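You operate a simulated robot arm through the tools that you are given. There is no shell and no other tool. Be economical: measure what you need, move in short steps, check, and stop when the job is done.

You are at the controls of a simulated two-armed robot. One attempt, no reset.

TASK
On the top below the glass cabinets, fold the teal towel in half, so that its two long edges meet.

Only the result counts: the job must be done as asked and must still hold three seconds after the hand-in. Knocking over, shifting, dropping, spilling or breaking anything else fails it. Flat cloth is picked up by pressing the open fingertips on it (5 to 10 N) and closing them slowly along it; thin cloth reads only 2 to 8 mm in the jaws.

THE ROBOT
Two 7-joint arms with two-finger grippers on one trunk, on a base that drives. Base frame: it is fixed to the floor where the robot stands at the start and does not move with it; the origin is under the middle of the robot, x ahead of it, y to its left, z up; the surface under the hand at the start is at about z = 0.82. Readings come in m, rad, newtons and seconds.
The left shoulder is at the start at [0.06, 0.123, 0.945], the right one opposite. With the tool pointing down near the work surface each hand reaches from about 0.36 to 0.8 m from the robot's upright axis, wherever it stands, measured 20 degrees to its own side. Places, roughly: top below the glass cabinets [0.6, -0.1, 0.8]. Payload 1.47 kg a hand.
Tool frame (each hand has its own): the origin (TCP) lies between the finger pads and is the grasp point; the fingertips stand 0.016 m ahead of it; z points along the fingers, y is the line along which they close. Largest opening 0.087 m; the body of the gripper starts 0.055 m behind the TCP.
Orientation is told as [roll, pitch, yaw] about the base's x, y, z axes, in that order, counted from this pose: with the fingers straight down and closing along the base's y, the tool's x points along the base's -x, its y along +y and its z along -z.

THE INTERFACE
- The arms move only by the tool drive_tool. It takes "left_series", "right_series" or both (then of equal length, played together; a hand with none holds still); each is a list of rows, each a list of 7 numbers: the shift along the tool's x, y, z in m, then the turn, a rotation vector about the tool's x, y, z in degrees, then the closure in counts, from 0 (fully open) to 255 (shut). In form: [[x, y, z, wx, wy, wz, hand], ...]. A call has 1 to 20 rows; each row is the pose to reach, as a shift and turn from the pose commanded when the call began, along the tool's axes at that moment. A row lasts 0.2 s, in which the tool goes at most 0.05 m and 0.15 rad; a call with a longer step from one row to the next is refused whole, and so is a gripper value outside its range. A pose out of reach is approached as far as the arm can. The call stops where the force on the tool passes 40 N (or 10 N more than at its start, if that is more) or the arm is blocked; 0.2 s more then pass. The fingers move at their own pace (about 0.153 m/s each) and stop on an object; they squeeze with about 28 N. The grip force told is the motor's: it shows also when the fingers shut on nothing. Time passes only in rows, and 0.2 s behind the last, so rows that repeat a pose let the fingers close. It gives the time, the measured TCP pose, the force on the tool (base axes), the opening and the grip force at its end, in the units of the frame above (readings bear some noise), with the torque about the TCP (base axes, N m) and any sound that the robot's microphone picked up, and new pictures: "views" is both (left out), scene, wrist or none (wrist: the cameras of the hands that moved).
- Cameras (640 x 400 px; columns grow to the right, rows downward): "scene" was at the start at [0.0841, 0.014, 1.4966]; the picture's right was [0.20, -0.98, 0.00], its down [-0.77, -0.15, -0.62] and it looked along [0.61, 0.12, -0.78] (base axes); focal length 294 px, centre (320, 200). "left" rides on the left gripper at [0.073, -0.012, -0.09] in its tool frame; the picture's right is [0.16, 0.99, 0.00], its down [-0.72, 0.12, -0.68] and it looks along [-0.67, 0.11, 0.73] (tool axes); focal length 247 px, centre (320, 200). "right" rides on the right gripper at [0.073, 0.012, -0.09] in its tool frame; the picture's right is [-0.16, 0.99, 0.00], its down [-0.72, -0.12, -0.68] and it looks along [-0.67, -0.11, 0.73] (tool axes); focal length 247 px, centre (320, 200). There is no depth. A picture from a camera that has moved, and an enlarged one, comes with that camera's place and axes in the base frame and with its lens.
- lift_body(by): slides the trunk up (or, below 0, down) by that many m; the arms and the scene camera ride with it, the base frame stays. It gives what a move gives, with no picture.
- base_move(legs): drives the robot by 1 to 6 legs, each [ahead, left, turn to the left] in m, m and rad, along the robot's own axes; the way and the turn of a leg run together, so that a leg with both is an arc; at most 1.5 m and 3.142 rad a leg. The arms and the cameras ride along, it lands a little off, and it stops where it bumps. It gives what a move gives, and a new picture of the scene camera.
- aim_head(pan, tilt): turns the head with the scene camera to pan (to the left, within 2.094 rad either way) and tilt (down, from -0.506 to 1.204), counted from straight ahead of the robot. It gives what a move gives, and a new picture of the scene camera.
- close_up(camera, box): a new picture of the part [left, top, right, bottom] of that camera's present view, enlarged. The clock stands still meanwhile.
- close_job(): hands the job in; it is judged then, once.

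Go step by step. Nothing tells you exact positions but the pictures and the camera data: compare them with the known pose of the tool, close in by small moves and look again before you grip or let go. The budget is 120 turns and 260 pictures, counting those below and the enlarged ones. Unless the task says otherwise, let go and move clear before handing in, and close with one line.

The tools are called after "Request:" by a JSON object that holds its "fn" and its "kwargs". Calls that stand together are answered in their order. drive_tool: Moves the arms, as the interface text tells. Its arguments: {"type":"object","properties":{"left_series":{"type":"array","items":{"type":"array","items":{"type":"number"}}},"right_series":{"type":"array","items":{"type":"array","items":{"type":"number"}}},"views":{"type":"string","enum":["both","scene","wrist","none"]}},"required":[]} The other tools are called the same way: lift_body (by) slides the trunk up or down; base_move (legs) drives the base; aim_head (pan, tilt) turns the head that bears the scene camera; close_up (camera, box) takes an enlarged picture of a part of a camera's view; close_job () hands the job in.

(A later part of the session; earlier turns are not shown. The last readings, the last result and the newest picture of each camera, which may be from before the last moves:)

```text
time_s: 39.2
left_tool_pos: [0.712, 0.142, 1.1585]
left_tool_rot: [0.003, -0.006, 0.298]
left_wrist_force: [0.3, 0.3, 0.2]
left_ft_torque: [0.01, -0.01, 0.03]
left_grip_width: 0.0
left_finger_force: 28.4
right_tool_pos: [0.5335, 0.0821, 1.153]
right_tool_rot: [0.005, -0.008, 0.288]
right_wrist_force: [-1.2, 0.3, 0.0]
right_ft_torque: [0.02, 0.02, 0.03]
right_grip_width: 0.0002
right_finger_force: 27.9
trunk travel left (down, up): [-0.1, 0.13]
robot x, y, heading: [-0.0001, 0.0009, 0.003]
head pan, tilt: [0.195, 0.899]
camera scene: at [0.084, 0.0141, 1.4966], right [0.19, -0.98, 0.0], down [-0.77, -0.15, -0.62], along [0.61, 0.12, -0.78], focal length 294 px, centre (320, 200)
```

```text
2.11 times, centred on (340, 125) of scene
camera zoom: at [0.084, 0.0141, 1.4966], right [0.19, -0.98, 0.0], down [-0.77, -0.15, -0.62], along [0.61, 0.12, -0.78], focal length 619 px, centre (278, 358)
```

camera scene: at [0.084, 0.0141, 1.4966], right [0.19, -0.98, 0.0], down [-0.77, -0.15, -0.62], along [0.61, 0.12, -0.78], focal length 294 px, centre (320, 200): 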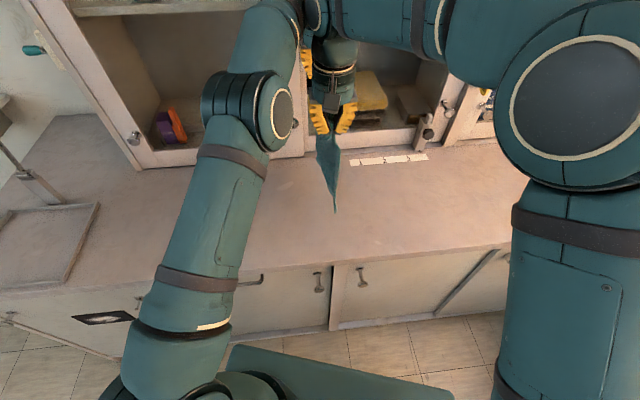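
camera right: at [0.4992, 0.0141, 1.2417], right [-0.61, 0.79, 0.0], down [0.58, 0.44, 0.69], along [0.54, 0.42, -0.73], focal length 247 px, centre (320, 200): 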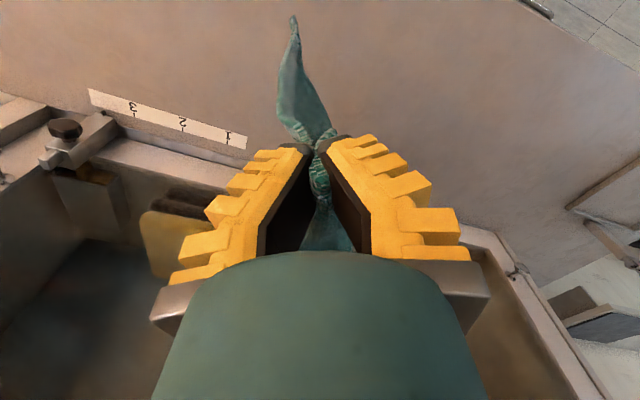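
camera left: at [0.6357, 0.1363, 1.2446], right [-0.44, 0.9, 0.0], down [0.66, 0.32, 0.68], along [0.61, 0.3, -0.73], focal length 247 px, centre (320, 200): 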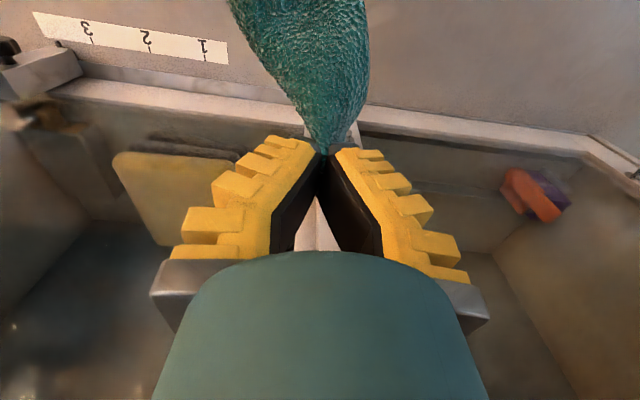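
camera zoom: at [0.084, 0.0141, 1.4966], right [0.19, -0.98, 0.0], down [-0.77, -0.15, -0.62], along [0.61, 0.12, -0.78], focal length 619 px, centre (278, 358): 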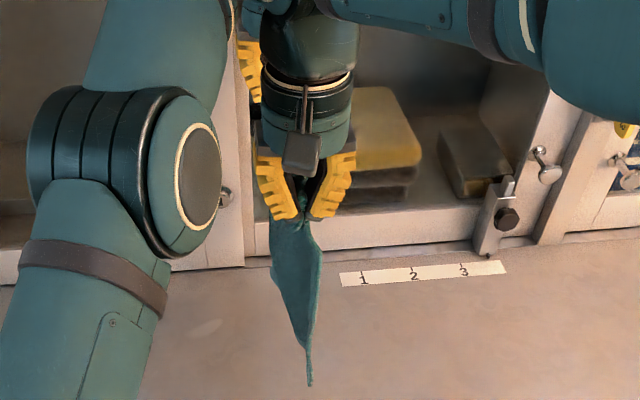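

The towel now hangs edge-on and looks open. I'll raise the trunk 4 cm so it clears the counter, then carry it right along the counter by driving parallel to it.

Request:
{"fn": "lift_body", "kwargs": {"by": 0.04}}

Request:
{"fn": "base_move", "kwargs": {"legs": [[0.036, -0.12, 0], [0.036, -0.12, 0]]}}

Request:
{"fn": "close_up", "kwargs": {"camera": "left", "box": [0, 0, 640, 400]}}

```text
time_s: 40.0
left_tool_pos: [0.7116, 0.1407, 1.1971]
left_tool_rot: [0.005, -0.004, 0.294]
left_wrist_force: [-0.2, 0.3, -0.5]
left_ft_torque: [-0.01, -0.01, 0.02]
left_grip_width: 0.0001
left_finger_force: 28.6
right_tool_pos: [0.5328, 0.083, 1.1924]
right_tool_rot: [0.003, -0.006, 0.288]
right_wrist_force: [-0.4, -0.3, -2.2]
right_ft_torque: [0.0, 0.0, -0.03]
right_grip_width: 0.0001
right_finger_force: 27.8
trunk travel left (down, up): [-0.14, 0.09]
robot x, y, heading: [0.0027, -0.0006, -0.003]
head pan, tilt: [0.195, 0.899]
```

```text
time_s: 43.0
left_tool_pos: [0.783, -0.103, 1.1979]
left_tool_rot: [0.005, -0.002, 0.289]
left_wrist_force: [0.2, 0.0, -0.7]
left_ft_torque: [0.03, -0.01, 0.02]
left_grip_width: 0.0
left_finger_force: 27.7
right_tool_pos: [0.6041, -0.1619, 1.1937]
right_tool_rot: [0.002, -0.007, 0.281]
right_wrist_force: [-0.1, -1.2, 0.1]
right_ft_torque: [0.0, 0.0, -0.05]
right_grip_width: 0.0002
right_finger_force: 28.0
trunk travel left (down, up): [-0.14, 0.09]
robot x, y, heading: [0.0664, -0.2361, -0.012]
head pan, tilt: [0.195, 0.899]
camera scene: at [0.1547, -0.2258, 1.5366], right [0.19, -0.98, 0.0], down [-0.77, -0.15, -0.62], along [0.61, 0.12, -0.78], focal length 294 px, centre (320, 200)
```

scene: 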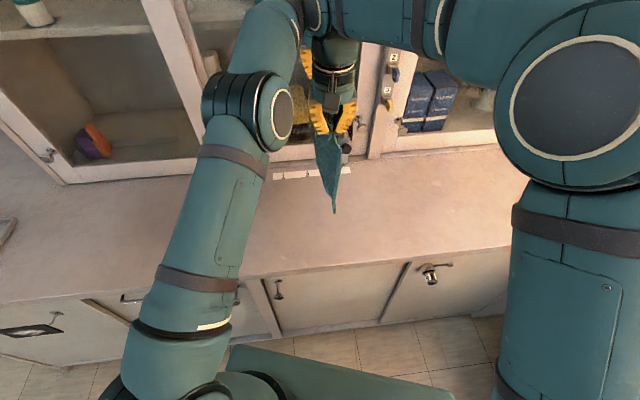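

```text
1.00 times, centred on (320, 200) of left (not enlarged: the box is as wide or as high as the picture)
camera zoom: at [0.7169, -0.1367, 1.2851], right [-0.43, 0.9, 0.01], down [0.66, 0.31, 0.68], along [0.61, 0.3, -0.73], focal length 247 px, centre (320, 200)
```

zoom: 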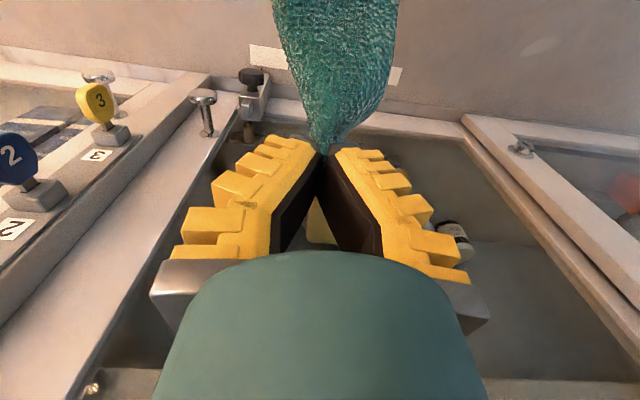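

Carried over. I'll pull the hands back 6 cm from the cabinet fixtures and lower until the towel's free end touches.

Request:
{"fn": "drive_tool", "kwargs": {"left_series": [[0.02, 0, 0.0, 0, 0, 0, 255], [0.04, 0, 0.02, 0, 0, 0, 255], [0.06, 0, 0.04, 0, 0, 0, 255], [0.06, 0, 0.06, 0, 0, 0, 255], [0.06, 0, 0.08, 0, 0, 0, 255], [0.06, 0, 0.09, 0, 0, 0, 255]], "right_series": [[0.02, 0, 0.0, 0, 0, 0, 255], [0.04, 0, 0.02, 0, 0, 0, 255], [0.06, 0, 0.04, 0, 0, 0, 255], [0.06, 0, 0.06, 0, 0, 0, 255], [0.06, 0, 0.08, 0, 0, 0, 255], [0.06, 0, 0.09, 0, 0, 0, 255]]}}

```text
time_s: 44.4
left_tool_pos: [0.7262, -0.1178, 1.1048]
left_tool_rot: [0.007, -0.002, 0.287]
left_wrist_force: [-0.2, 0.7, -0.8]
left_ft_torque: [0.0, 0.02, 0.0]
left_grip_width: 0.0
left_finger_force: 28.0
right_tool_pos: [0.5462, -0.1733, 1.1013]
right_tool_rot: [0.004, -0.006, 0.281]
right_wrist_force: [0.1, -0.7, -1.2]
right_ft_torque: [-0.06, 0.02, -0.01]
right_grip_width: 0.0001
right_finger_force: 27.6
trunk travel left (down, up): [-0.14, 0.09]
robot x, y, heading: [0.0717, -0.2409, -0.009]
head pan, tilt: [0.195, 0.899]
camera scene: at [0.1549, -0.2251, 1.5366], right [0.19, -0.98, 0.0], down [-0.77, -0.15, -0.62], along [0.61, 0.12, -0.78], focal length 294 px, centre (320, 200)
camera right: at [0.4732, -0.1833, 1.191], right [-0.12, 0.99, 0.0], down [0.72, 0.09, 0.68], along [0.68, 0.09, -0.73], focal length 247 px, centre (320, 200)
camera left: at [0.6588, -0.1517, 1.1929], right [-0.43, 0.9, 0.01], down [0.66, 0.31, 0.68], along [0.61, 0.3, -0.73], focal length 247 px, centre (320, 200)
```

scene: 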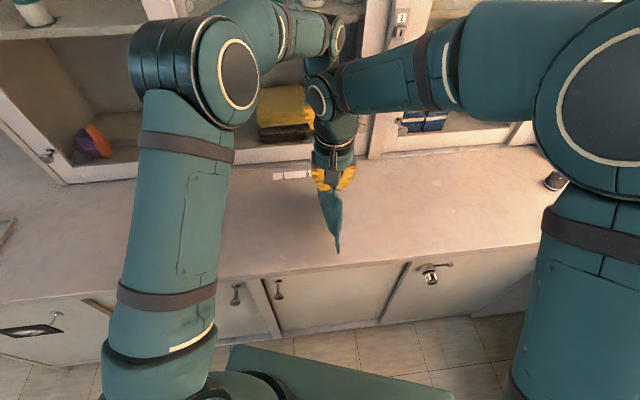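
right: 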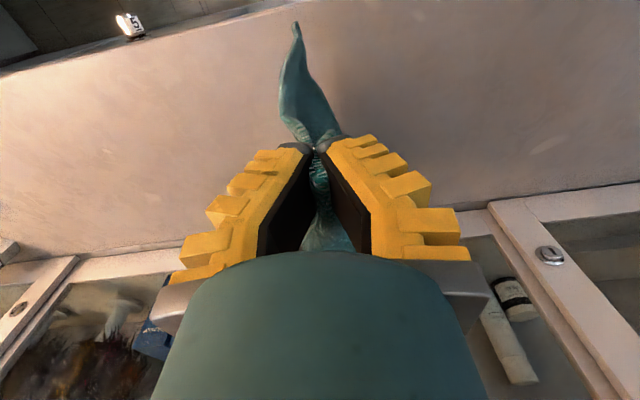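
left: 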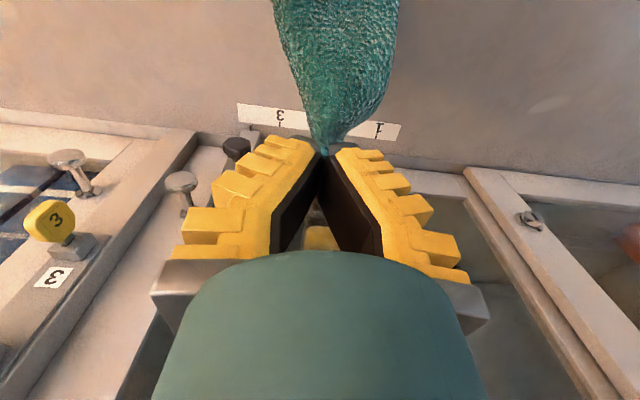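

The lower corner is about at the table. Now I'll alternate lowering the hands and driving back left along the counter so the towel lays out flat behind them.

Request:
{"fn": "drive_tool", "kwargs": {"left_series": [[0, 0, 0.03, 0, 0, 0, 255], [0, 0, 0.06, 0, 0, 0, 255]], "right_series": [[0, 0, 0.03, 0, 0, 0, 255], [0, 0, 0.06, 0, 0, 0, 255]], "views": "none"}}

Request:
{"fn": "base_move", "kwargs": {"legs": [[-0.023, 0.077, 0]]}}

Request:
{"fn": "drive_tool", "kwargs": {"left_series": [[0, 0, 0.03, 0, 0, 0, 255], [0, 0, 0.06, 0, 0, 0, 255]], "right_series": [[0, 0, 0.03, 0, 0, 0, 255], [0, 0, 0.06, 0, 0, 0, 255]], "views": "wrist"}}

```text
time_s: 45.0
left_tool_pos: [0.7257, -0.1173, 1.0448]
left_tool_rot: [0.006, 0.0, 0.287]
left_wrist_force: [0.0, 0.8, 0.2]
left_ft_torque: [0.01, -0.01, 0.03]
left_grip_width: 0.0001
left_finger_force: 27.8
right_tool_pos: [0.5485, -0.1738, 1.0415]
right_tool_rot: [0.002, -0.005, 0.281]
right_wrist_force: [0.2, -0.2, -1.2]
right_ft_torque: [0.01, 0.02, 0.0]
right_grip_width: 0.0001
right_finger_force: 28.1
trunk travel left (down, up): [-0.14, 0.09]
robot x, y, heading: [0.0714, -0.237, -0.009]
head pan, tilt: [0.195, 0.899]
```

```text
time_s: 46.3
left_tool_pos: [0.7047, -0.0411, 1.0464]
left_tool_rot: [0.007, -0.003, 0.291]
left_wrist_force: [0.1, 0.6, -0.2]
left_ft_torque: [-0.02, -0.01, 0.01]
left_grip_width: 0.0
left_finger_force: 28.2
right_tool_pos: [0.5254, -0.0975, 1.0411]
right_tool_rot: [0.003, -0.006, 0.282]
right_wrist_force: [0.4, -1.2, -0.2]
right_ft_torque: [-0.01, -0.01, -0.02]
right_grip_width: 0.0
right_finger_force: 28.8
trunk travel left (down, up): [-0.14, 0.09]
robot x, y, heading: [0.0455, -0.1615, -0.007]
head pan, tilt: [0.195, 0.899]
camera scene: at [0.1319, -0.1482, 1.5366], right [0.19, -0.98, 0.0], down [-0.77, -0.15, -0.62], along [0.61, 0.12, -0.78], focal length 294 px, centre (320, 200)
```

scene: 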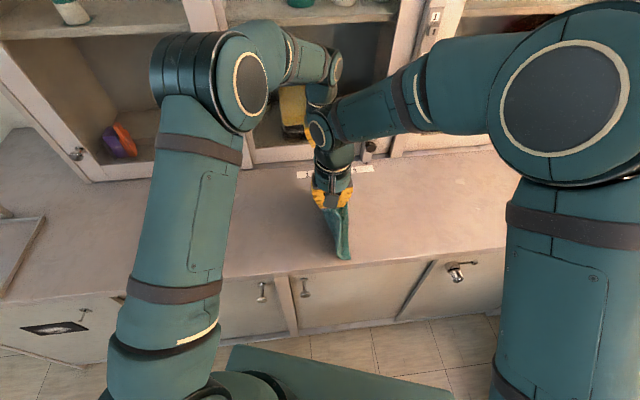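

```text
time_s: 46.9
left_tool_pos: [0.7055, -0.0416, 0.9847]
left_tool_rot: [0.006, -0.002, 0.288]
left_wrist_force: [-1.0, 0.6, -0.9]
left_ft_torque: [-0.01, 0.02, 0.05]
left_grip_width: 0.0001
left_finger_force: 27.9
right_tool_pos: [0.5246, -0.0959, 0.9807]
right_tool_rot: [0.004, -0.007, 0.28]
right_wrist_force: [0.6, 0.4, 0.2]
right_ft_torque: [-0.01, 0.0, -0.04]
right_grip_width: 0.0
right_finger_force: 28.2
trunk travel left (down, up): [-0.14, 0.09]
robot x, y, heading: [0.0465, -0.1621, -0.006]
head pan, tilt: [0.195, 0.899]
camera right: at [0.452, -0.1059, 1.0698], right [-0.12, 0.99, 0.0], down [0.72, 0.09, 0.68], along [0.68, 0.09, -0.73], focal length 247 px, centre (320, 200)
camera left: at [0.6383, -0.075, 1.0726], right [-0.43, 0.9, 0.0], down [0.66, 0.31, 0.68], along [0.61, 0.3, -0.73], focal length 247 px, centre (320, 200)
```

right: 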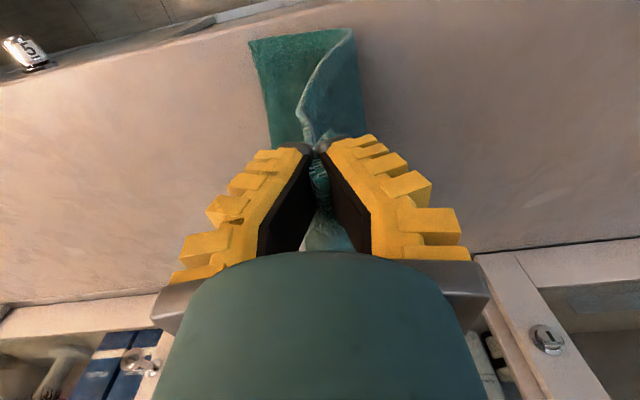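
left: 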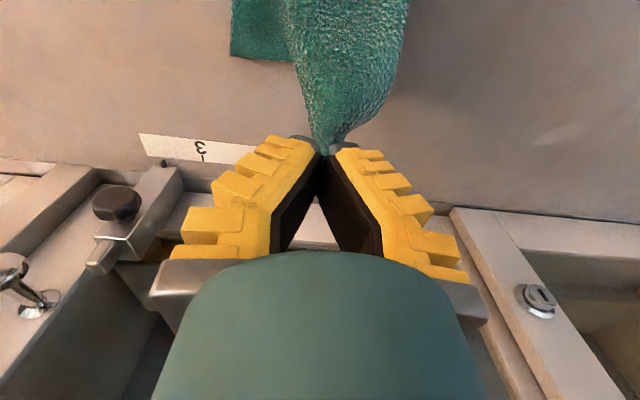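

It's laying out well. Continuing with the same pattern.

Request:
{"fn": "base_move", "kwargs": {"legs": [[-0.023, 0.077, 0]]}}

Request:
{"fn": "drive_tool", "kwargs": {"left_series": [[0, 0, 0.03, 0, 0, 0, 255], [0, 0, 0.06, 0, 0, 0, 255]], "right_series": [[0, 0, 0.03, 0, 0, 0, 255], [0, 0, 0.06, 0, 0, 0, 255]], "views": "none"}}

Request:
{"fn": "base_move", "kwargs": {"legs": [[-0.023, 0.077, 0]]}}

Request:
{"fn": "drive_tool", "kwargs": {"left_series": [[0, 0, 0.02, 0, 0, 0, 255], [0, 0, 0.045, 0, 0, 0, 255]], "right_series": [[0, 0, 0.02, 0, 0, 0, 255], [0, 0, 0.045, 0, 0, 0, 255]], "views": "both"}}

```text
time_s: 48.3
left_tool_pos: [0.6827, 0.0351, 0.9853]
left_tool_rot: [0.005, 0.0, 0.289]
left_wrist_force: [-1.4, 0.3, -0.9]
left_ft_torque: [0.0, -0.01, 0.01]
left_grip_width: 0.0
left_finger_force: 28.4
right_tool_pos: [0.5023, -0.019, 0.9815]
right_tool_rot: [0.004, -0.006, 0.28]
right_wrist_force: [0.2, -1.3, -0.6]
right_ft_torque: [0.02, 0.02, -0.01]
right_grip_width: 0.0001
right_finger_force: 27.9
trunk travel left (down, up): [-0.14, 0.09]
robot x, y, heading: [0.0233, -0.0876, -0.013]
head pan, tilt: [0.195, 0.899]
camera scene: at [0.11, -0.0706, 1.5366], right [0.19, -0.98, 0.0], down [-0.77, -0.15, -0.62], along [0.61, 0.12, -0.78], focal length 294 px, centre (320, 200)
```

scene: 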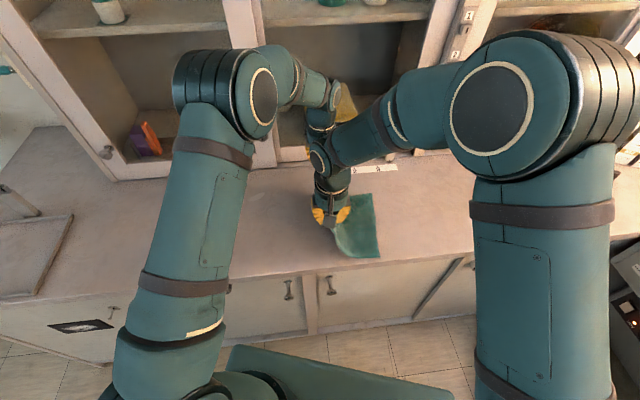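

```text
time_s: 48.9
left_tool_pos: [0.6806, 0.0354, 0.9243]
left_tool_rot: [0.005, -0.001, 0.288]
left_wrist_force: [-0.3, -0.6, -0.4]
left_ft_torque: [0.01, 0.0, 0.07]
left_grip_width: 0.0001
left_finger_force: 27.8
right_tool_pos: [0.5066, -0.0194, 0.92]
right_tool_rot: [0.002, -0.005, 0.281]
right_wrist_force: [0.5, 0.3, -0.4]
right_ft_torque: [-0.02, 0.0, -0.02]
right_grip_width: 0.0
right_finger_force: 28.2
trunk travel left (down, up): [-0.14, 0.09]
robot x, y, heading: [0.0248, -0.0865, -0.009]
head pan, tilt: [0.195, 0.899]
```

```text
time_s: 50.2
left_tool_pos: [0.6578, 0.1111, 0.9245]
left_tool_rot: [0.006, -0.001, 0.289]
left_wrist_force: [-0.2, -0.6, -0.1]
left_ft_torque: [0.0, -0.02, -0.02]
left_grip_width: 0.0
left_finger_force: 27.9
right_tool_pos: [0.4842, 0.0568, 0.9211]
right_tool_rot: [0.003, -0.006, 0.282]
right_wrist_force: [0.3, 0.0, 0.2]
right_ft_torque: [-0.03, -0.04, 0.04]
right_grip_width: 0.0001
right_finger_force: 28.2
trunk travel left (down, up): [-0.14, 0.09]
robot x, y, heading: [0.0019, -0.0116, -0.006]
head pan, tilt: [0.195, 0.899]
camera scene: at [0.0877, 0.0037, 1.5366], right [0.19, -0.98, 0.0], down [-0.77, -0.15, -0.62], along [0.61, 0.12, -0.78], focal length 294 px, centre (320, 200)
```

scene: 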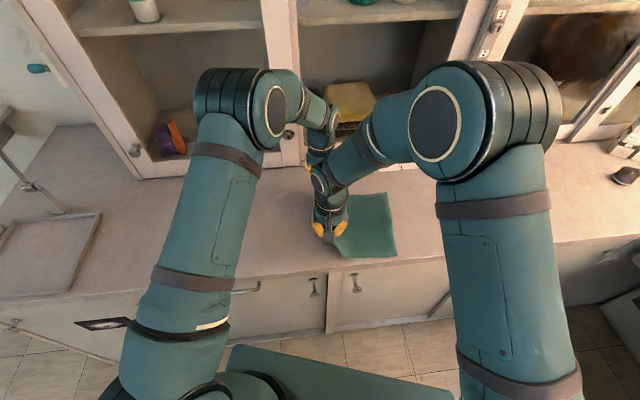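

```text
time_s: 50.8
left_tool_pos: [0.6593, 0.1111, 0.8787]
left_tool_rot: [0.006, -0.003, 0.287]
left_wrist_force: [0.4, -0.2, 0.4]
left_ft_torque: [0.03, 0.0, 0.03]
left_grip_width: 0.0001
left_finger_force: 28.0
right_tool_pos: [0.4863, 0.0562, 0.8766]
right_tool_rot: [0.003, -0.006, 0.28]
right_wrist_force: [0.7, 0.1, 0.4]
right_ft_torque: [0.03, 0.03, 0.03]
right_grip_width: 0.0
right_finger_force: 28.0
trunk travel left (down, up): [-0.14, 0.09]
robot x, y, heading: [0.0059, -0.0085, -0.006]
head pan, tilt: [0.195, 0.899]
camera scene: at [0.0887, 0.0032, 1.5365], right [0.19, -0.98, 0.0], down [-0.77, -0.15, -0.62], along [0.61, 0.12, -0.78], focal length 294 px, centre (320, 200)
camera right: at [0.4128, 0.0464, 0.9655], right [-0.12, 0.99, 0.0], down [0.72, 0.09, 0.68], along [0.68, 0.09, -0.73], focal length 247 px, centre (320, 200)
camera left: at [0.5927, 0.0788, 0.9663], right [-0.43, 0.9, 0.01], down [0.66, 0.31, 0.68], along [0.61, 0.3, -0.73], focal length 247 px, centre (320, 200)
```

scene: 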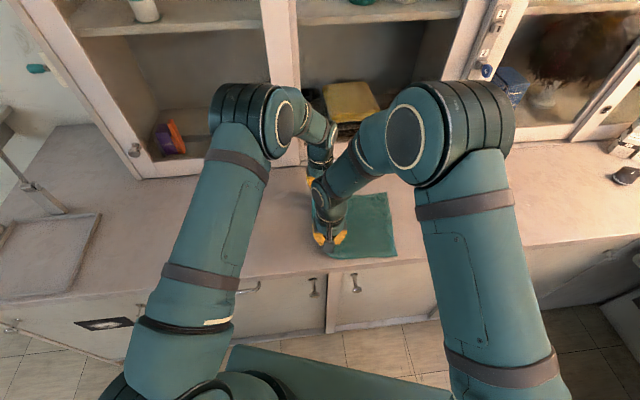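
right: 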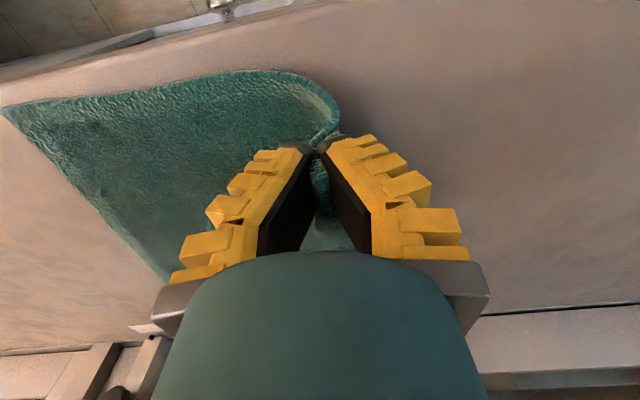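
left: 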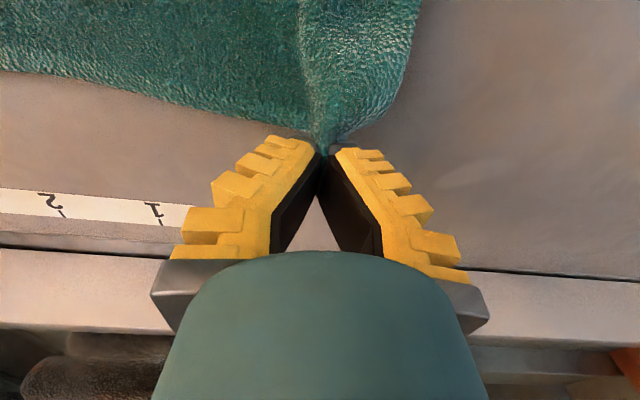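

The towel is flat again behind the hands. I'll drive a little further left while lowering the last bit to pull it straight.

Request:
{"fn": "base_move", "kwargs": {"legs": [[-0.015, 0.05, 0]]}}

Request:
{"fn": "drive_tool", "kwargs": {"left_series": [[0, 0, 0.01, 0, 0, 0, 255], [0, 0, 0.022, 0, 0, 0, 255], [0, 0.01, 0.026, 0, 0, 0, 255], [0, 0.02, 0.03, 0, 0, 0, 255]], "right_series": [[0, 0, 0.01, 0, 0, 0, 255], [0, 0, 0.022, 0, 0, 0, 255], [0, 0.01, 0.026, 0, 0, 0, 255], [0, 0.02, 0.03, 0, 0, 0, 255]], "views": "wrist"}}

```text
time_s: 52.0
left_tool_pos: [0.6452, 0.1624, 0.8793]
left_tool_rot: [0.006, -0.003, 0.286]
left_wrist_force: [-0.9, 1.2, 0.1]
left_ft_torque: [0.0, -0.02, 0.04]
left_grip_width: 0.0
left_finger_force: 28.4
right_tool_pos: [0.4706, 0.1061, 0.8763]
right_tool_rot: [0.003, -0.007, 0.279]
right_wrist_force: [-0.1, 0.5, -0.4]
right_ft_torque: [-0.02, 0.0, 0.01]
right_grip_width: 0.0001
right_finger_force: 27.7
trunk travel left (down, up): [-0.14, 0.09]
robot x, y, heading: [-0.0089, 0.041, -0.007]
head pan, tilt: [0.195, 0.899]
camera scene: at [0.0734, 0.0552, 1.5366], right [0.19, -0.98, 0.0], down [-0.77, -0.15, -0.62], along [0.61, 0.12, -0.78], focal length 294 px, centre (320, 200)
```

scene: 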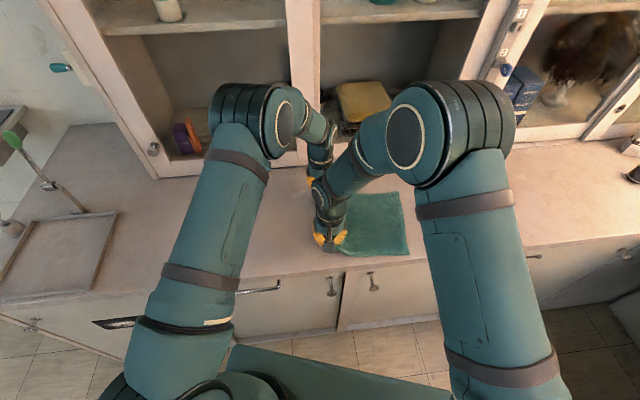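

```text
time_s: 53.0
left_tool_pos: [0.6404, 0.1821, 0.8496]
left_tool_rot: [0.005, -0.001, 0.286]
left_wrist_force: [0.0, -0.7, -0.3]
left_ft_torque: [0.0, 0.01, 0.03]
left_grip_width: 0.0
left_finger_force: 28.5
right_tool_pos: [0.4647, 0.1271, 0.845]
right_tool_rot: [0.004, -0.007, 0.278]
right_wrist_force: [0.8, 0.0, -0.5]
right_ft_torque: [-0.04, -0.01, 0.03]
right_grip_width: 0.0
right_finger_force: 28.5
trunk travel left (down, up): [-0.14, 0.09]
robot x, y, heading: [-0.01, 0.0405, -0.007]
head pan, tilt: [0.195, 0.899]
camera right: at [0.3932, 0.1173, 0.9356], right [-0.12, 0.99, 0.0], down [0.72, 0.08, 0.69], along [0.68, 0.09, -0.73], focal length 247 px, centre (320, 200)
camera left: at [0.5727, 0.149, 0.9362], right [-0.43, 0.9, 0.0], down [0.66, 0.31, 0.68], along [0.61, 0.3, -0.73], focal length 247 px, centre (320, 200)
```

right: 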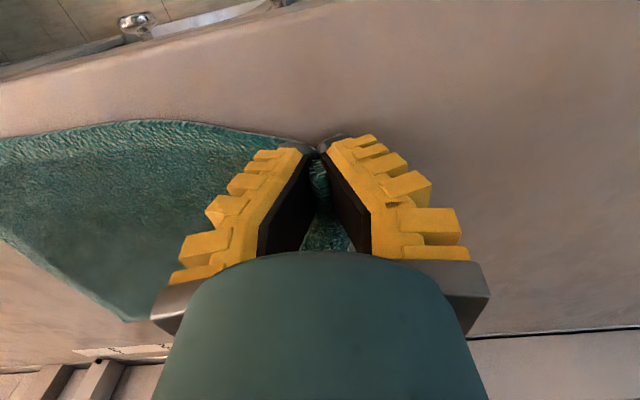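
left: 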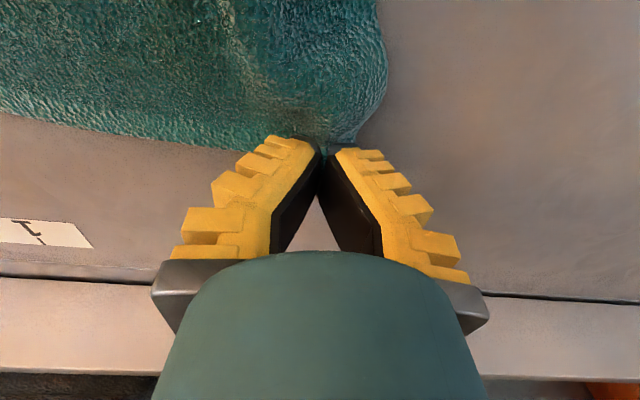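

The towel is flat and straight. I'll touch down, open both hands, lift straight up and clear the view.

Request:
{"fn": "drive_tool", "kwargs": {"left_series": [[0, 0, 0.006, 0, 0, 0, 255], [0, 0, 0.006, 0, 0, 0, 200], [0, 0, 0.006, 0, 0, 0, 170], [0, 0, 0.006, 0, 0, 0, 170], [0, 0, -0.03, 0, 0, 0, 170], [0, 0, -0.07, 0, 0, 0, 150], [0, 0.035, -0.1, 0, 0, 0, 150], [0, 0.075, -0.12, 0, 0, 0, 150], [0, 0.115, -0.13, 0, 0, 0, 150]], "right_series": [[0, 0, 0.004, 0, 0, 0, 255], [0, 0, 0.004, 0, 0, 0, 200], [0, 0, 0.004, 0, 0, 0, 170], [0, 0, 0.004, 0, 0, 0, 170], [0, 0, -0.03, 0, 0, 0, 170], [0, 0, -0.07, 0, 0, 0, 150], [0.0, -0.04, -0.1, 0, 0, 0, 150], [0, -0.085, -0.1, 0, 0, 0, 150], [0, -0.13, -0.1, 0, 0, 0, 150]], "views": "none"}}

Request:
{"fn": "drive_tool", "kwargs": {"left_series": [[0, 0.03, 0, 0, 0, 0, 150], [0, 0.03, 0, 0, 0, 0, 150], [0, 0.03, 0, 0, 0, 0, 150], [0, 0.03, 0, 0, 0, 0, 150]], "right_series": [[0, -0.045, 0, 0, 0, 0, 150], [0, -0.09, 0, 0, 0, 0, 150], [0, -0.135, 0, 0, 0, 0, 150], [0, -0.18, 0, 0, 0, 0, 150]], "views": "scene"}}

Request:
{"fn": "close_up", "kwargs": {"camera": "scene", "box": [280, 160, 440, 260]}}

```text
time_s: 55.0
left_tool_pos: [0.6047, 0.2926, 0.9791]
left_tool_rot: [0.006, -0.003, 0.285]
left_wrist_force: [0.9, 0.8, 0.7]
left_ft_torque: [0.01, -0.01, 0.03]
left_grip_width: 0.0416
left_finger_force: 4.7
right_tool_pos: [0.5007, 0.0013, 0.9463]
right_tool_rot: [0.003, -0.009, 0.279]
right_wrist_force: [0.6, 0.5, -0.7]
right_ft_torque: [-0.01, 0.02, 0.03]
right_grip_width: 0.0417
right_finger_force: 4.6
trunk travel left (down, up): [-0.14, 0.09]
robot x, y, heading: [-0.0083, 0.0408, -0.006]
head pan, tilt: [0.195, 0.899]
```

```text
time_s: 56.0
left_tool_pos: [0.5974, 0.3192, 0.978]
left_tool_rot: [0.005, -0.001, 0.287]
left_wrist_force: [-1.0, 0.2, 0.7]
left_ft_torque: [0.05, 0.02, -0.02]
left_grip_width: 0.0414
left_finger_force: 4.3
right_tool_pos: [0.5543, -0.1732, 0.9471]
right_tool_rot: [0.004, -0.006, 0.279]
right_wrist_force: [-0.7, -0.6, -0.1]
right_ft_torque: [-0.01, 0.01, 0.0]
right_grip_width: 0.0417
right_finger_force: 4.7
trunk travel left (down, up): [-0.14, 0.09]
robot x, y, heading: [-0.0095, 0.0418, -0.009]
head pan, tilt: [0.195, 0.899]
camera scene: at [0.0738, 0.0533, 1.5366], right [0.19, -0.98, 0.0], down [-0.77, -0.15, -0.62], along [0.61, 0.12, -0.78], focal length 294 px, centre (320, 200)
```

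scene: 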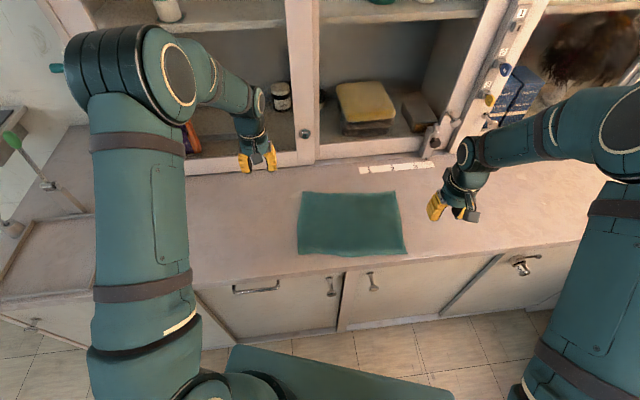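

```text
4.00 times, centred on (360, 210) of scene
camera zoom: at [0.0738, 0.0533, 1.5366], right [0.19, -0.98, 0.0], down [-0.77, -0.15, -0.62], along [0.61, 0.12, -0.78], focal length 1177 px, centre (160, 160)
```

zoom: 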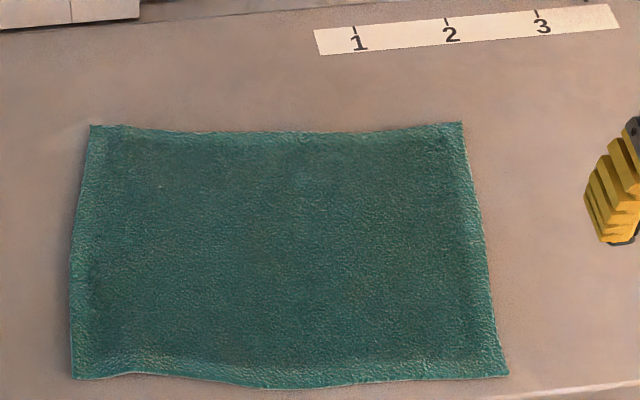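

The towel is flat and open again, about 0.295 x 0.225 m: far corners ≈ (0.657, 0.223) and (0.716, -0.066), near corners ≈ (0.435, 0.185) and (0.493, -0.104). I'll redo the fold, pinching only the last ~8 mm of the far edge this time.

Request:
{"fn": "drive_tool", "kwargs": {"left_series": [[-0.006, -0.025, 0.01, 0, 0, 1, 140], [-0.012, -0.05, 0.02, 0, 0, 2, 140], [-0.018, -0.075, 0.04, 0, 0, 3, 140], [-0.024, -0.1, 0.06, 0, 0, 4, 140], [-0.03, -0.125, 0.08, 0, 0, 5, 140], [-0.036, -0.149, 0.103, 0, 0, 5, 140]], "right_series": [[-0.033, 0.016, 0.0, 0, 0, 1, 140], [-0.066, 0.032, 0.01, 0, 0, 2, 140], [-0.1, 0.048, 0.02, 0, 0, 3, 140], [-0.133, 0.064, 0.035, 0, 0, 4, 140], [-0.166, 0.08, 0.05, 0, 0, 5, 140], [-0.1985, 0.097, 0.072, 0, 0, 5, 140]], "views": "wrist"}}

```text
time_s: 57.4
left_tool_pos: [0.672, 0.186, 0.8739]
left_tool_rot: [0.006, -0.002, 0.197]
left_wrist_force: [-0.1, -0.6, 0.4]
left_ft_torque: [-0.01, 0.02, -0.05]
left_grip_width: 0.0448
left_finger_force: 4.0
right_tool_pos: [0.7182, -0.0216, 0.8762]
right_tool_rot: [0.006, -0.005, 0.19]
right_wrist_force: [0.2, 0.1, 0.1]
right_ft_torque: [-0.01, 0.03, -0.01]
right_grip_width: 0.0449
right_finger_force: 4.1
trunk travel left (down, up): [-0.14, 0.09]
robot x, y, heading: [-0.0095, 0.0405, -0.007]
head pan, tilt: [0.195, 0.899]
camera right: at [0.6453, -0.0247, 0.9652], right [-0.03, 1.0, 0.01], down [0.73, 0.02, 0.68], along [0.68, 0.03, -0.73], focal length 247 px, centre (320, 200)
camera left: at [0.6029, 0.1587, 0.9615], right [-0.35, 0.94, 0.0], down [0.69, 0.25, 0.68], along [0.64, 0.24, -0.73], focal length 247 px, centre (320, 200)
```

right: 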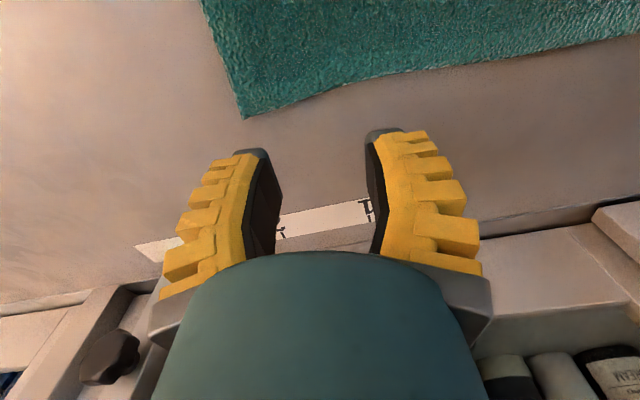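
left: 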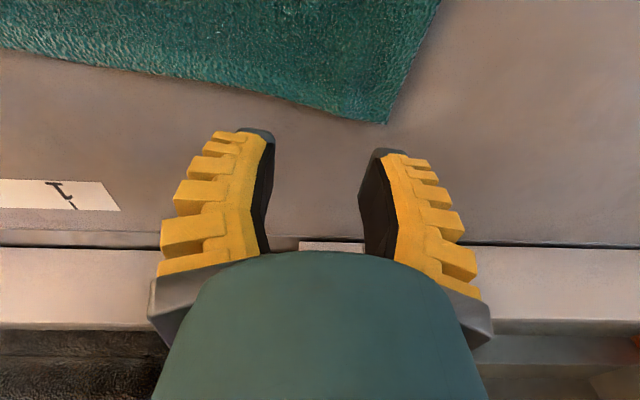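

The wrist views confirm the corners at (0.653, 0.221) and (0.713, -0.067). After a small adjustment I'll come down to near contact.

Request:
{"fn": "drive_tool", "kwargs": {"left_series": [[0.004, 0, 0.01, 0, 0, 0, 140], [0.004, 0, 0.022, 0, 0, 0, 140], [0.004, 0, 0.032, 0, 0, 0, 140], [0.004, 0, 0.032, 0, 0, 0, 140]], "right_series": [[0.006, -0.003, 0.01, 0, 0, 0, 140], [0.006, -0.003, 0.022, 0, 0, 0, 140], [0.006, -0.003, 0.034, 0, 0, 0, 140], [0.006, -0.003, 0.034, 0, 0, 0, 140]], "views": "wrist"}}

```text
time_s: 58.4
left_tool_pos: [0.6706, 0.1855, 0.843]
left_tool_rot: [0.005, -0.002, 0.199]
left_wrist_force: [0.0, 1.1, 0.2]
left_ft_torque: [0.02, -0.02, 0.01]
left_grip_width: 0.0451
left_finger_force: 4.3
right_tool_pos: [0.7125, -0.0278, 0.8428]
right_tool_rot: [0.004, -0.008, 0.191]
right_wrist_force: [-0.3, 0.3, 0.7]
right_ft_torque: [0.0, 0.01, -0.01]
right_grip_width: 0.0452
right_finger_force: 4.6
trunk travel left (down, up): [-0.14, 0.09]
robot x, y, heading: [-0.012, 0.0436, -0.008]
head pan, tilt: [0.195, 0.899]
camera right: at [0.6386, -0.0302, 0.9321], right [-0.03, 1.0, 0.01], down [0.73, 0.02, 0.69], along [0.69, 0.03, -0.73], focal length 247 px, centre (320, 200)
camera left: at [0.6015, 0.159, 0.9308], right [-0.35, 0.94, 0.0], down [0.69, 0.25, 0.68], along [0.64, 0.24, -0.73], focal length 247 px, centre (320, 200)
```

right: 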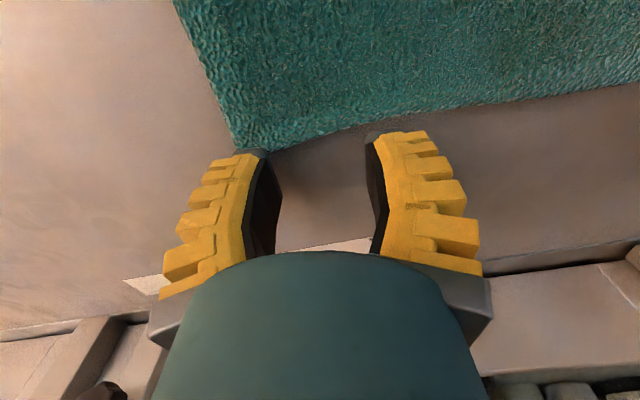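
left: 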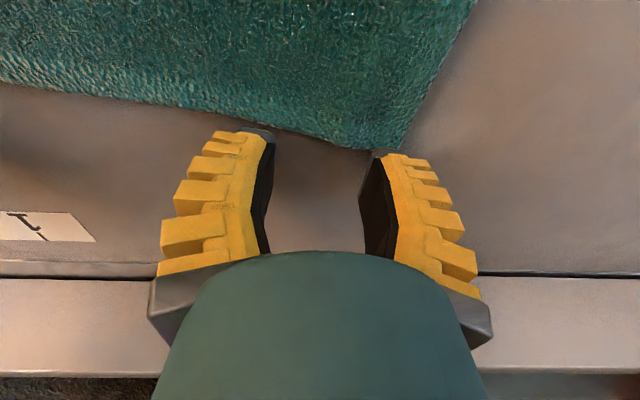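

The edge bows inward between the corners, so the inner fingers barely overlap it. I'll move both hands about 7 mm inward and turn each by 10° to follow the local edge.

Request:
{"fn": "drive_tool", "kwargs": {"left_series": [[0.003, -0.001, -0.002, 0, 0, 5, 145], [0.007, -0.002, -0.002, 0, 0, 10, 145], [0.007, -0.002, 0.001, 0, 0, 10, 145]], "right_series": [[0.003, 0.001, -0.002, 0, 0, -5, 145], [0.007, 0.002, -0.002, 0, 0, -10, 145], [0.007, 0.002, 0.001, 0, 0, -10, 145]], "views": "none"}}

Request:
{"fn": "close_up", "kwargs": {"camera": "left", "box": [200, 80, 440, 230]}}

Request:
{"fn": "close_up", "kwargs": {"camera": "right", "box": [200, 80, 440, 230]}}

```text
time_s: 59.1
left_tool_pos: [0.6649, 0.1825, 0.8419]
left_tool_rot: [0.005, -0.001, 0.025]
left_wrist_force: [0.0, 0.0, 0.5]
left_ft_torque: [0.02, -0.01, 0.02]
left_grip_width: 0.0384
left_finger_force: 7.4
right_tool_pos: [0.7027, -0.0279, 0.8418]
right_tool_rot: [0.002, -0.005, 0.366]
right_wrist_force: [-0.3, 0.0, 0.2]
right_ft_torque: [-0.01, 0.0, 0.02]
right_grip_width: 0.0403
right_finger_force: 3.8
trunk travel left (down, up): [-0.14, 0.09]
robot x, y, heading: [-0.0124, 0.0373, -0.008]
head pan, tilt: [0.195, 0.899]
```

```text
2.67 times, centred on (320, 155) of left
camera zoom: at [0.5921, 0.1685, 0.9303], right [-0.18, 0.98, 0.01], down [0.72, 0.13, 0.68], along [0.67, 0.13, -0.73], focal length 659 px, centre (320, 320)
```

zoom: 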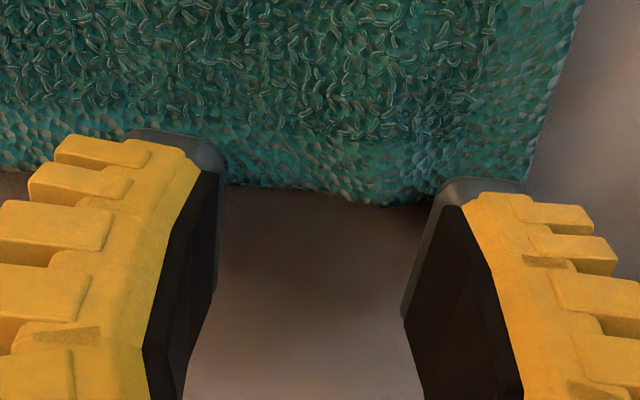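

```text
2.67 times, centred on (320, 155) of right
camera zoom: at [0.6315, -0.0436, 0.9298], right [-0.21, 0.98, 0.0], down [0.71, 0.15, 0.69], along [0.67, 0.14, -0.73], focal length 659 px, centre (320, 320)
```

zoom: 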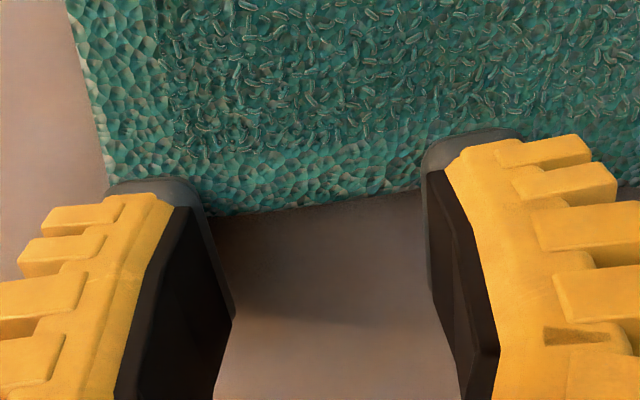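

Both fingers now overlap the edge by about 10 mm. I'll lower to a light press.

Request:
{"fn": "drive_tool", "kwargs": {"left_series": [[0, 0, 0.003, 0, 0, 0, 145], [0, 0, 0.005, 0, 0, 0, 145]], "right_series": [[0, 0, 0.003, 0, 0, 0, 145], [0, 0, 0.005, 0, 0, 0, 145]], "views": "none"}}

```text
time_s: 59.8
left_tool_pos: [0.6648, 0.183, 0.8385]
left_tool_rot: [0.005, -0.004, 0.023]
left_wrist_force: [0.6, 0.9, 3.0]
left_ft_torque: [-0.03, -0.01, 0.0]
left_grip_width: 0.0383
left_finger_force: 7.3
right_tool_pos: [0.7042, -0.0276, 0.8367]
right_tool_rot: [0.001, -0.011, 0.366]
right_wrist_force: [0.2, 0.8, 9.7]
right_ft_torque: [-0.03, 0.05, 0.0]
right_grip_width: 0.0418
right_finger_force: 3.1
trunk travel left (down, up): [-0.14, 0.09]
robot x, y, heading: [-0.0114, 0.0407, -0.009]
head pan, tilt: [0.195, 0.899]
```

Request:
{"fn": "drive_tool", "kwargs": {"left_series": [[0, 0, 0.001, 0, 0, 0, 152], [0, 0, 0.0015, 0, 0, 0, 162], [0, 0, 0.0015, 0, 0, 0, 172], [0, 0, 0.0015, 0, 0, 0, 182], [0, 0, 0.0015, 0, 0, 0, 192], [0, 0, 0.0015, 0, 0, 0, 202], [0, 0, 0.0015, 0, 0, 0, 212], [0, 0, 0.0015, 0, 0, 0, 222], [0, 0, 0.0015, 0, 0, 0, 232], [0, 0, 0.0015, 0, 0, 0, 242], [0, 0, 0.0015, 0, 0, 0, 255], [0, 0, 0.0015, 0, 0, 0, 255], [0, 0, -0.01, 0, 0, 0, 255], [0, 0, -0.02, 0, 0, 0, 255]], "right_series": [[0, 0, -0.0005, 0, 0, 0, 152], [0, 0, -0.0005, 0, 0, 0, 162], [0, 0, -0.0005, 0, 0, 0, 172], [0, 0, -0.0005, 0, 0, 0, 182], [0, 0, -0.0005, 0, 0, 0, 192], [0, 0, -0.0005, 0, 0, 0, 202], [0, 0, -0.0005, 0, 0, 0, 212], [0, 0, -0.0005, 0, 0, 0, 222], [0, 0, -0.0005, 0, 0, 0, 232], [0, 0, -0.0005, 0, 0, 0, 242], [0, 0, -0.0005, 0, 0, 0, 255], [0, 0, -0.0005, 0, 0, 0, 255], [0, 0, -0.01, 0, 0, 0, 255], [0, 0, -0.02, 0, 0, 0, 255]], "views": "wrist"}}

Request:
{"fn": "close_up", "kwargs": {"camera": "scene", "box": [280, 160, 440, 260]}}

```text
time_s: 62.8
left_tool_pos: [0.6656, 0.1834, 0.8583]
left_tool_rot: [0.005, 0.0, 0.025]
left_wrist_force: [0.0, 0.3, -0.4]
left_ft_torque: [-0.03, 0.02, 0.05]
left_grip_width: 0.0
left_finger_force: 28.5
right_tool_pos: [0.7022, -0.0279, 0.8558]
right_tool_rot: [0.003, -0.007, 0.366]
right_wrist_force: [0.3, 0.3, -0.3]
right_ft_torque: [-0.01, -0.01, 0.01]
right_grip_width: 0.0001
right_finger_force: 27.6
trunk travel left (down, up): [-0.14, 0.09]
robot x, y, heading: [-0.0116, 0.0447, -0.008]
head pan, tilt: [0.195, 0.899]
camera right: at [0.6308, -0.044, 0.9451], right [-0.21, 0.98, 0.0], down [0.71, 0.15, 0.69], along [0.67, 0.14, -0.73], focal length 247 px, centre (320, 200)
camera left: at [0.5921, 0.1681, 0.9459], right [-0.18, 0.98, 0.01], down [0.72, 0.13, 0.68], along [0.67, 0.13, -0.73], focal length 247 px, centre (320, 200)
```

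right: 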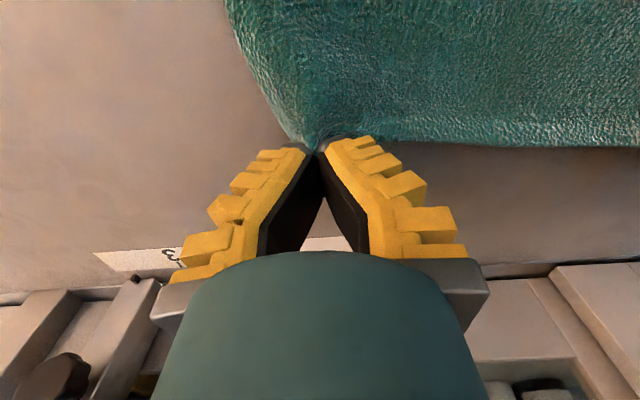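
left: 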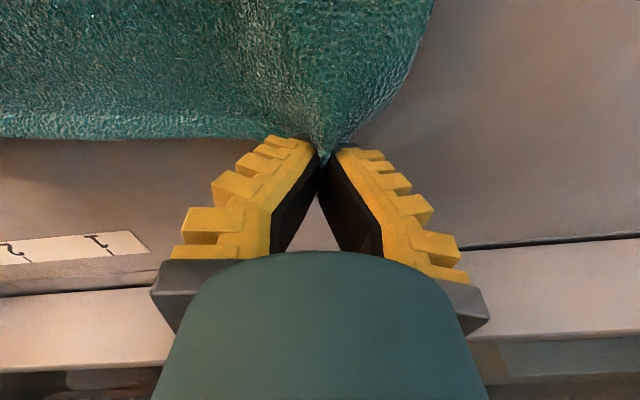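

```text
4.00 times, centred on (360, 210) of scene
camera zoom: at [0.0735, 0.0544, 1.5366], right [0.19, -0.98, 0.0], down [-0.77, -0.15, -0.62], along [0.61, 0.12, -0.78], focal length 1177 px, centre (160, 160)
```

zoom: 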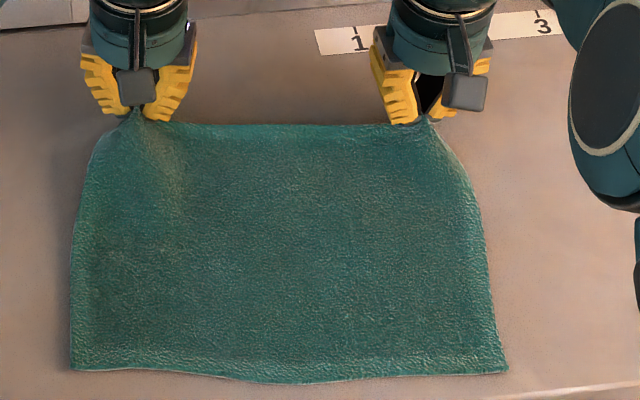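

Both hands hold a clean single-layer strip of about 10 mm at the far edge. Now I'll carry it in an arc to the near edge, tilting 30° at the end and stopping slightly above.

Request:
{"fn": "drive_tool", "kwargs": {"left_series": [[0.0062, -0.0011, -0.013, 0, 0, 0, 255], [0.0187, -0.0034, -0.035, 0, 0, 0, 255], [0.0373, -0.0068, -0.054, 0, 0, 0, 255], [0.0601, -0.011, -0.067, 0, -3, 0, 255], [0.0859, -0.0157, -0.0745, 0, -6, 0, 255], [0.1132, -0.0207, -0.0755, 0, -10, 0, 255], [0.1396, -0.0255, -0.07, 0, -14, 0, 255], [0.1592, -0.0291, -0.062, 0, -18, 0, 255], [0.1763, -0.0322, -0.049, 0, -22, 0, 255], [0.1894, -0.0346, -0.0355, 0, -25, 0, 255], [0.1983, -0.0362, -0.023, 0, -28, 0, 255], [0.2046, -0.0374, -0.015, 0, -30, 0, 255], [0.2081, -0.038, -0.011, 0, -30, 0, 255], [0.2081, -0.038, -0.009, 0, -30, 0, 255]], "right_series": [[0.006, 0.001, -0.013, 0, 0, 0, 255], [0.0181, 0.0029, -0.035, 0, 0, 0, 255], [0.0361, 0.0058, -0.054, 0, 0, 0, 255], [0.0582, 0.0094, -0.067, 0, -3, 0, 255], [0.0832, 0.0135, -0.0745, 0, -6, 0, 255], [0.1096, 0.0177, -0.0755, 0, -10, 0, 255], [0.1351, 0.0219, -0.07, 0, -14, 0, 255], [0.1541, 0.0249, -0.062, 0, -18, 0, 255], [0.1706, 0.0276, -0.049, 0, -22, 0, 255], [0.1833, 0.0297, -0.0355, 0, -25, 0, 255], [0.1919, 0.0311, -0.023, 0, -28, 0, 255], [0.198, 0.032, -0.015, 0, -30, 0, 255], [0.2014, 0.0326, -0.011, 0, -30, 0, 255], [0.2014, 0.0326, -0.009, 0, -30, 0, 255]]}}

Request:
{"fn": "close_up", "kwargs": {"camera": "left", "box": [0, 0, 440, 240]}}

Request:
{"fn": "close_up", "kwargs": {"camera": "right", "box": [200, 0, 640, 240]}}

```text
time_s: 65.8
left_tool_pos: [0.4573, 0.1415, 0.866]
left_tool_rot: [0.009, -0.525, 0.023]
left_wrist_force: [0.4, 0.2, -1.3]
left_ft_torque: [-0.04, 0.0, -0.01]
left_grip_width: 0.0
left_finger_force: 28.3
right_tool_pos: [0.5022, -0.0684, 0.8636]
right_tool_rot: [0.004, -0.53, 0.364]
right_wrist_force: [-0.5, 0.1, 0.8]
right_ft_torque: [-0.01, -0.02, 0.05]
right_grip_width: 0.0001
right_finger_force: 28.4
trunk travel left (down, up): [-0.14, 0.09]
robot x, y, heading: [-0.0076, 0.0418, -0.003]
head pan, tilt: [0.195, 0.899]
camera scene: at [0.0737, 0.0544, 1.5366], right [0.19, -0.98, 0.0], down [-0.77, -0.15, -0.62], along [0.61, 0.12, -0.78], focal length 294 px, centre (320, 200)
camera right: at [0.3979, -0.0969, 0.904], right [-0.23, 0.97, 0.08], down [0.3, -0.01, 0.95], along [0.93, 0.24, -0.29], focal length 247 px, centre (320, 200)
camera left: at [0.3491, 0.1257, 0.9059], right [-0.16, 0.98, -0.07], down [0.28, 0.12, 0.95], along [0.95, 0.13, -0.3], focal length 247 px, centre (320, 200)
```

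scene: 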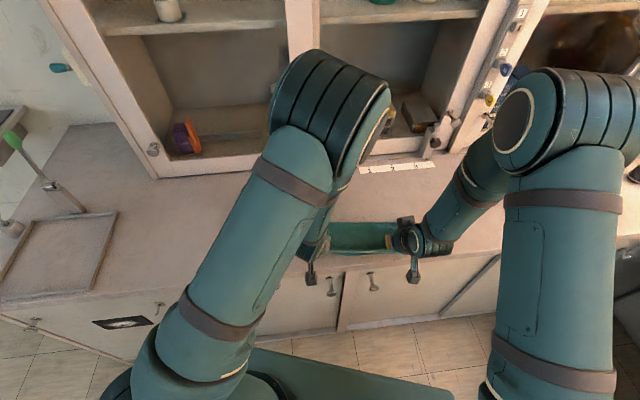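
right: 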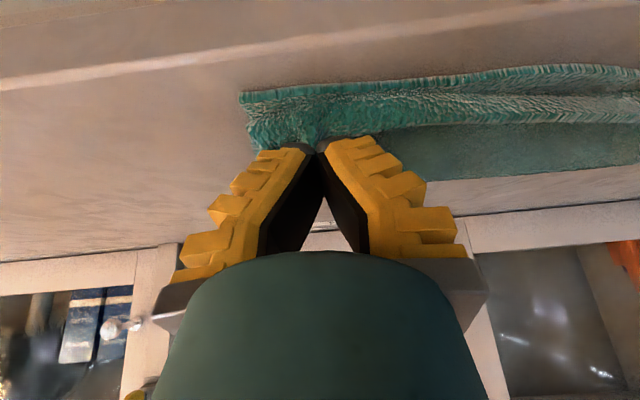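
left: 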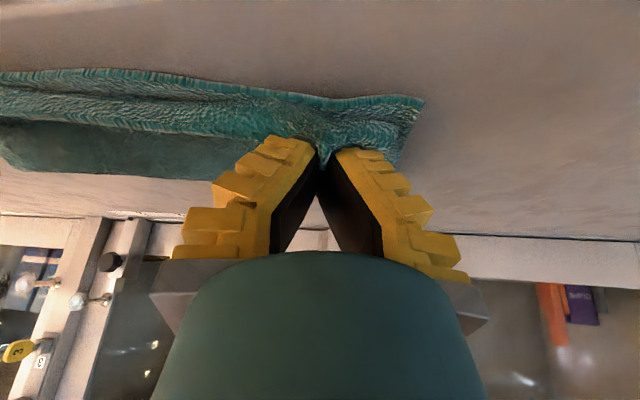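

```text
1.45 times, centred on (220, 120) of left
camera zoom: at [0.3491, 0.1257, 0.9059], right [-0.16, 0.98, -0.07], down [0.28, 0.12, 0.95], along [0.95, 0.13, -0.3], focal length 359 px, centre (466, 316)
```

zoom: 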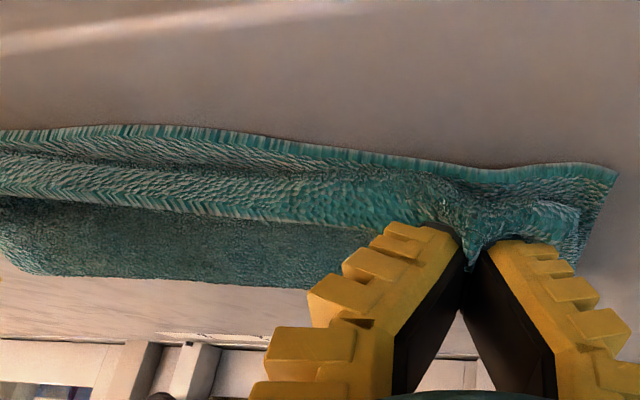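

```text
1.45 times, centred on (420, 120) of right
camera zoom: at [0.3979, -0.0969, 0.904], right [-0.23, 0.97, 0.08], down [0.3, -0.01, 0.95], along [0.93, 0.24, -0.29], focal length 359 px, centre (174, 316)
```

zoom: 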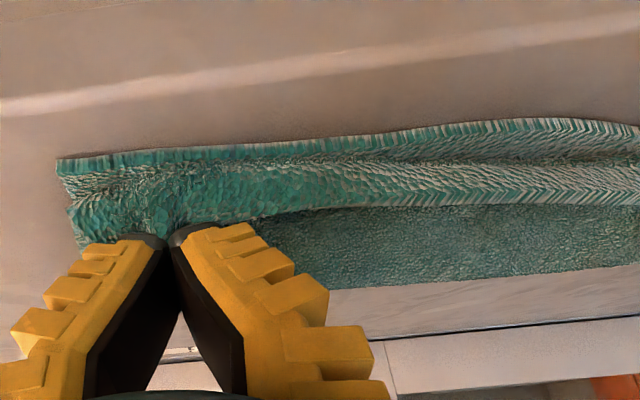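

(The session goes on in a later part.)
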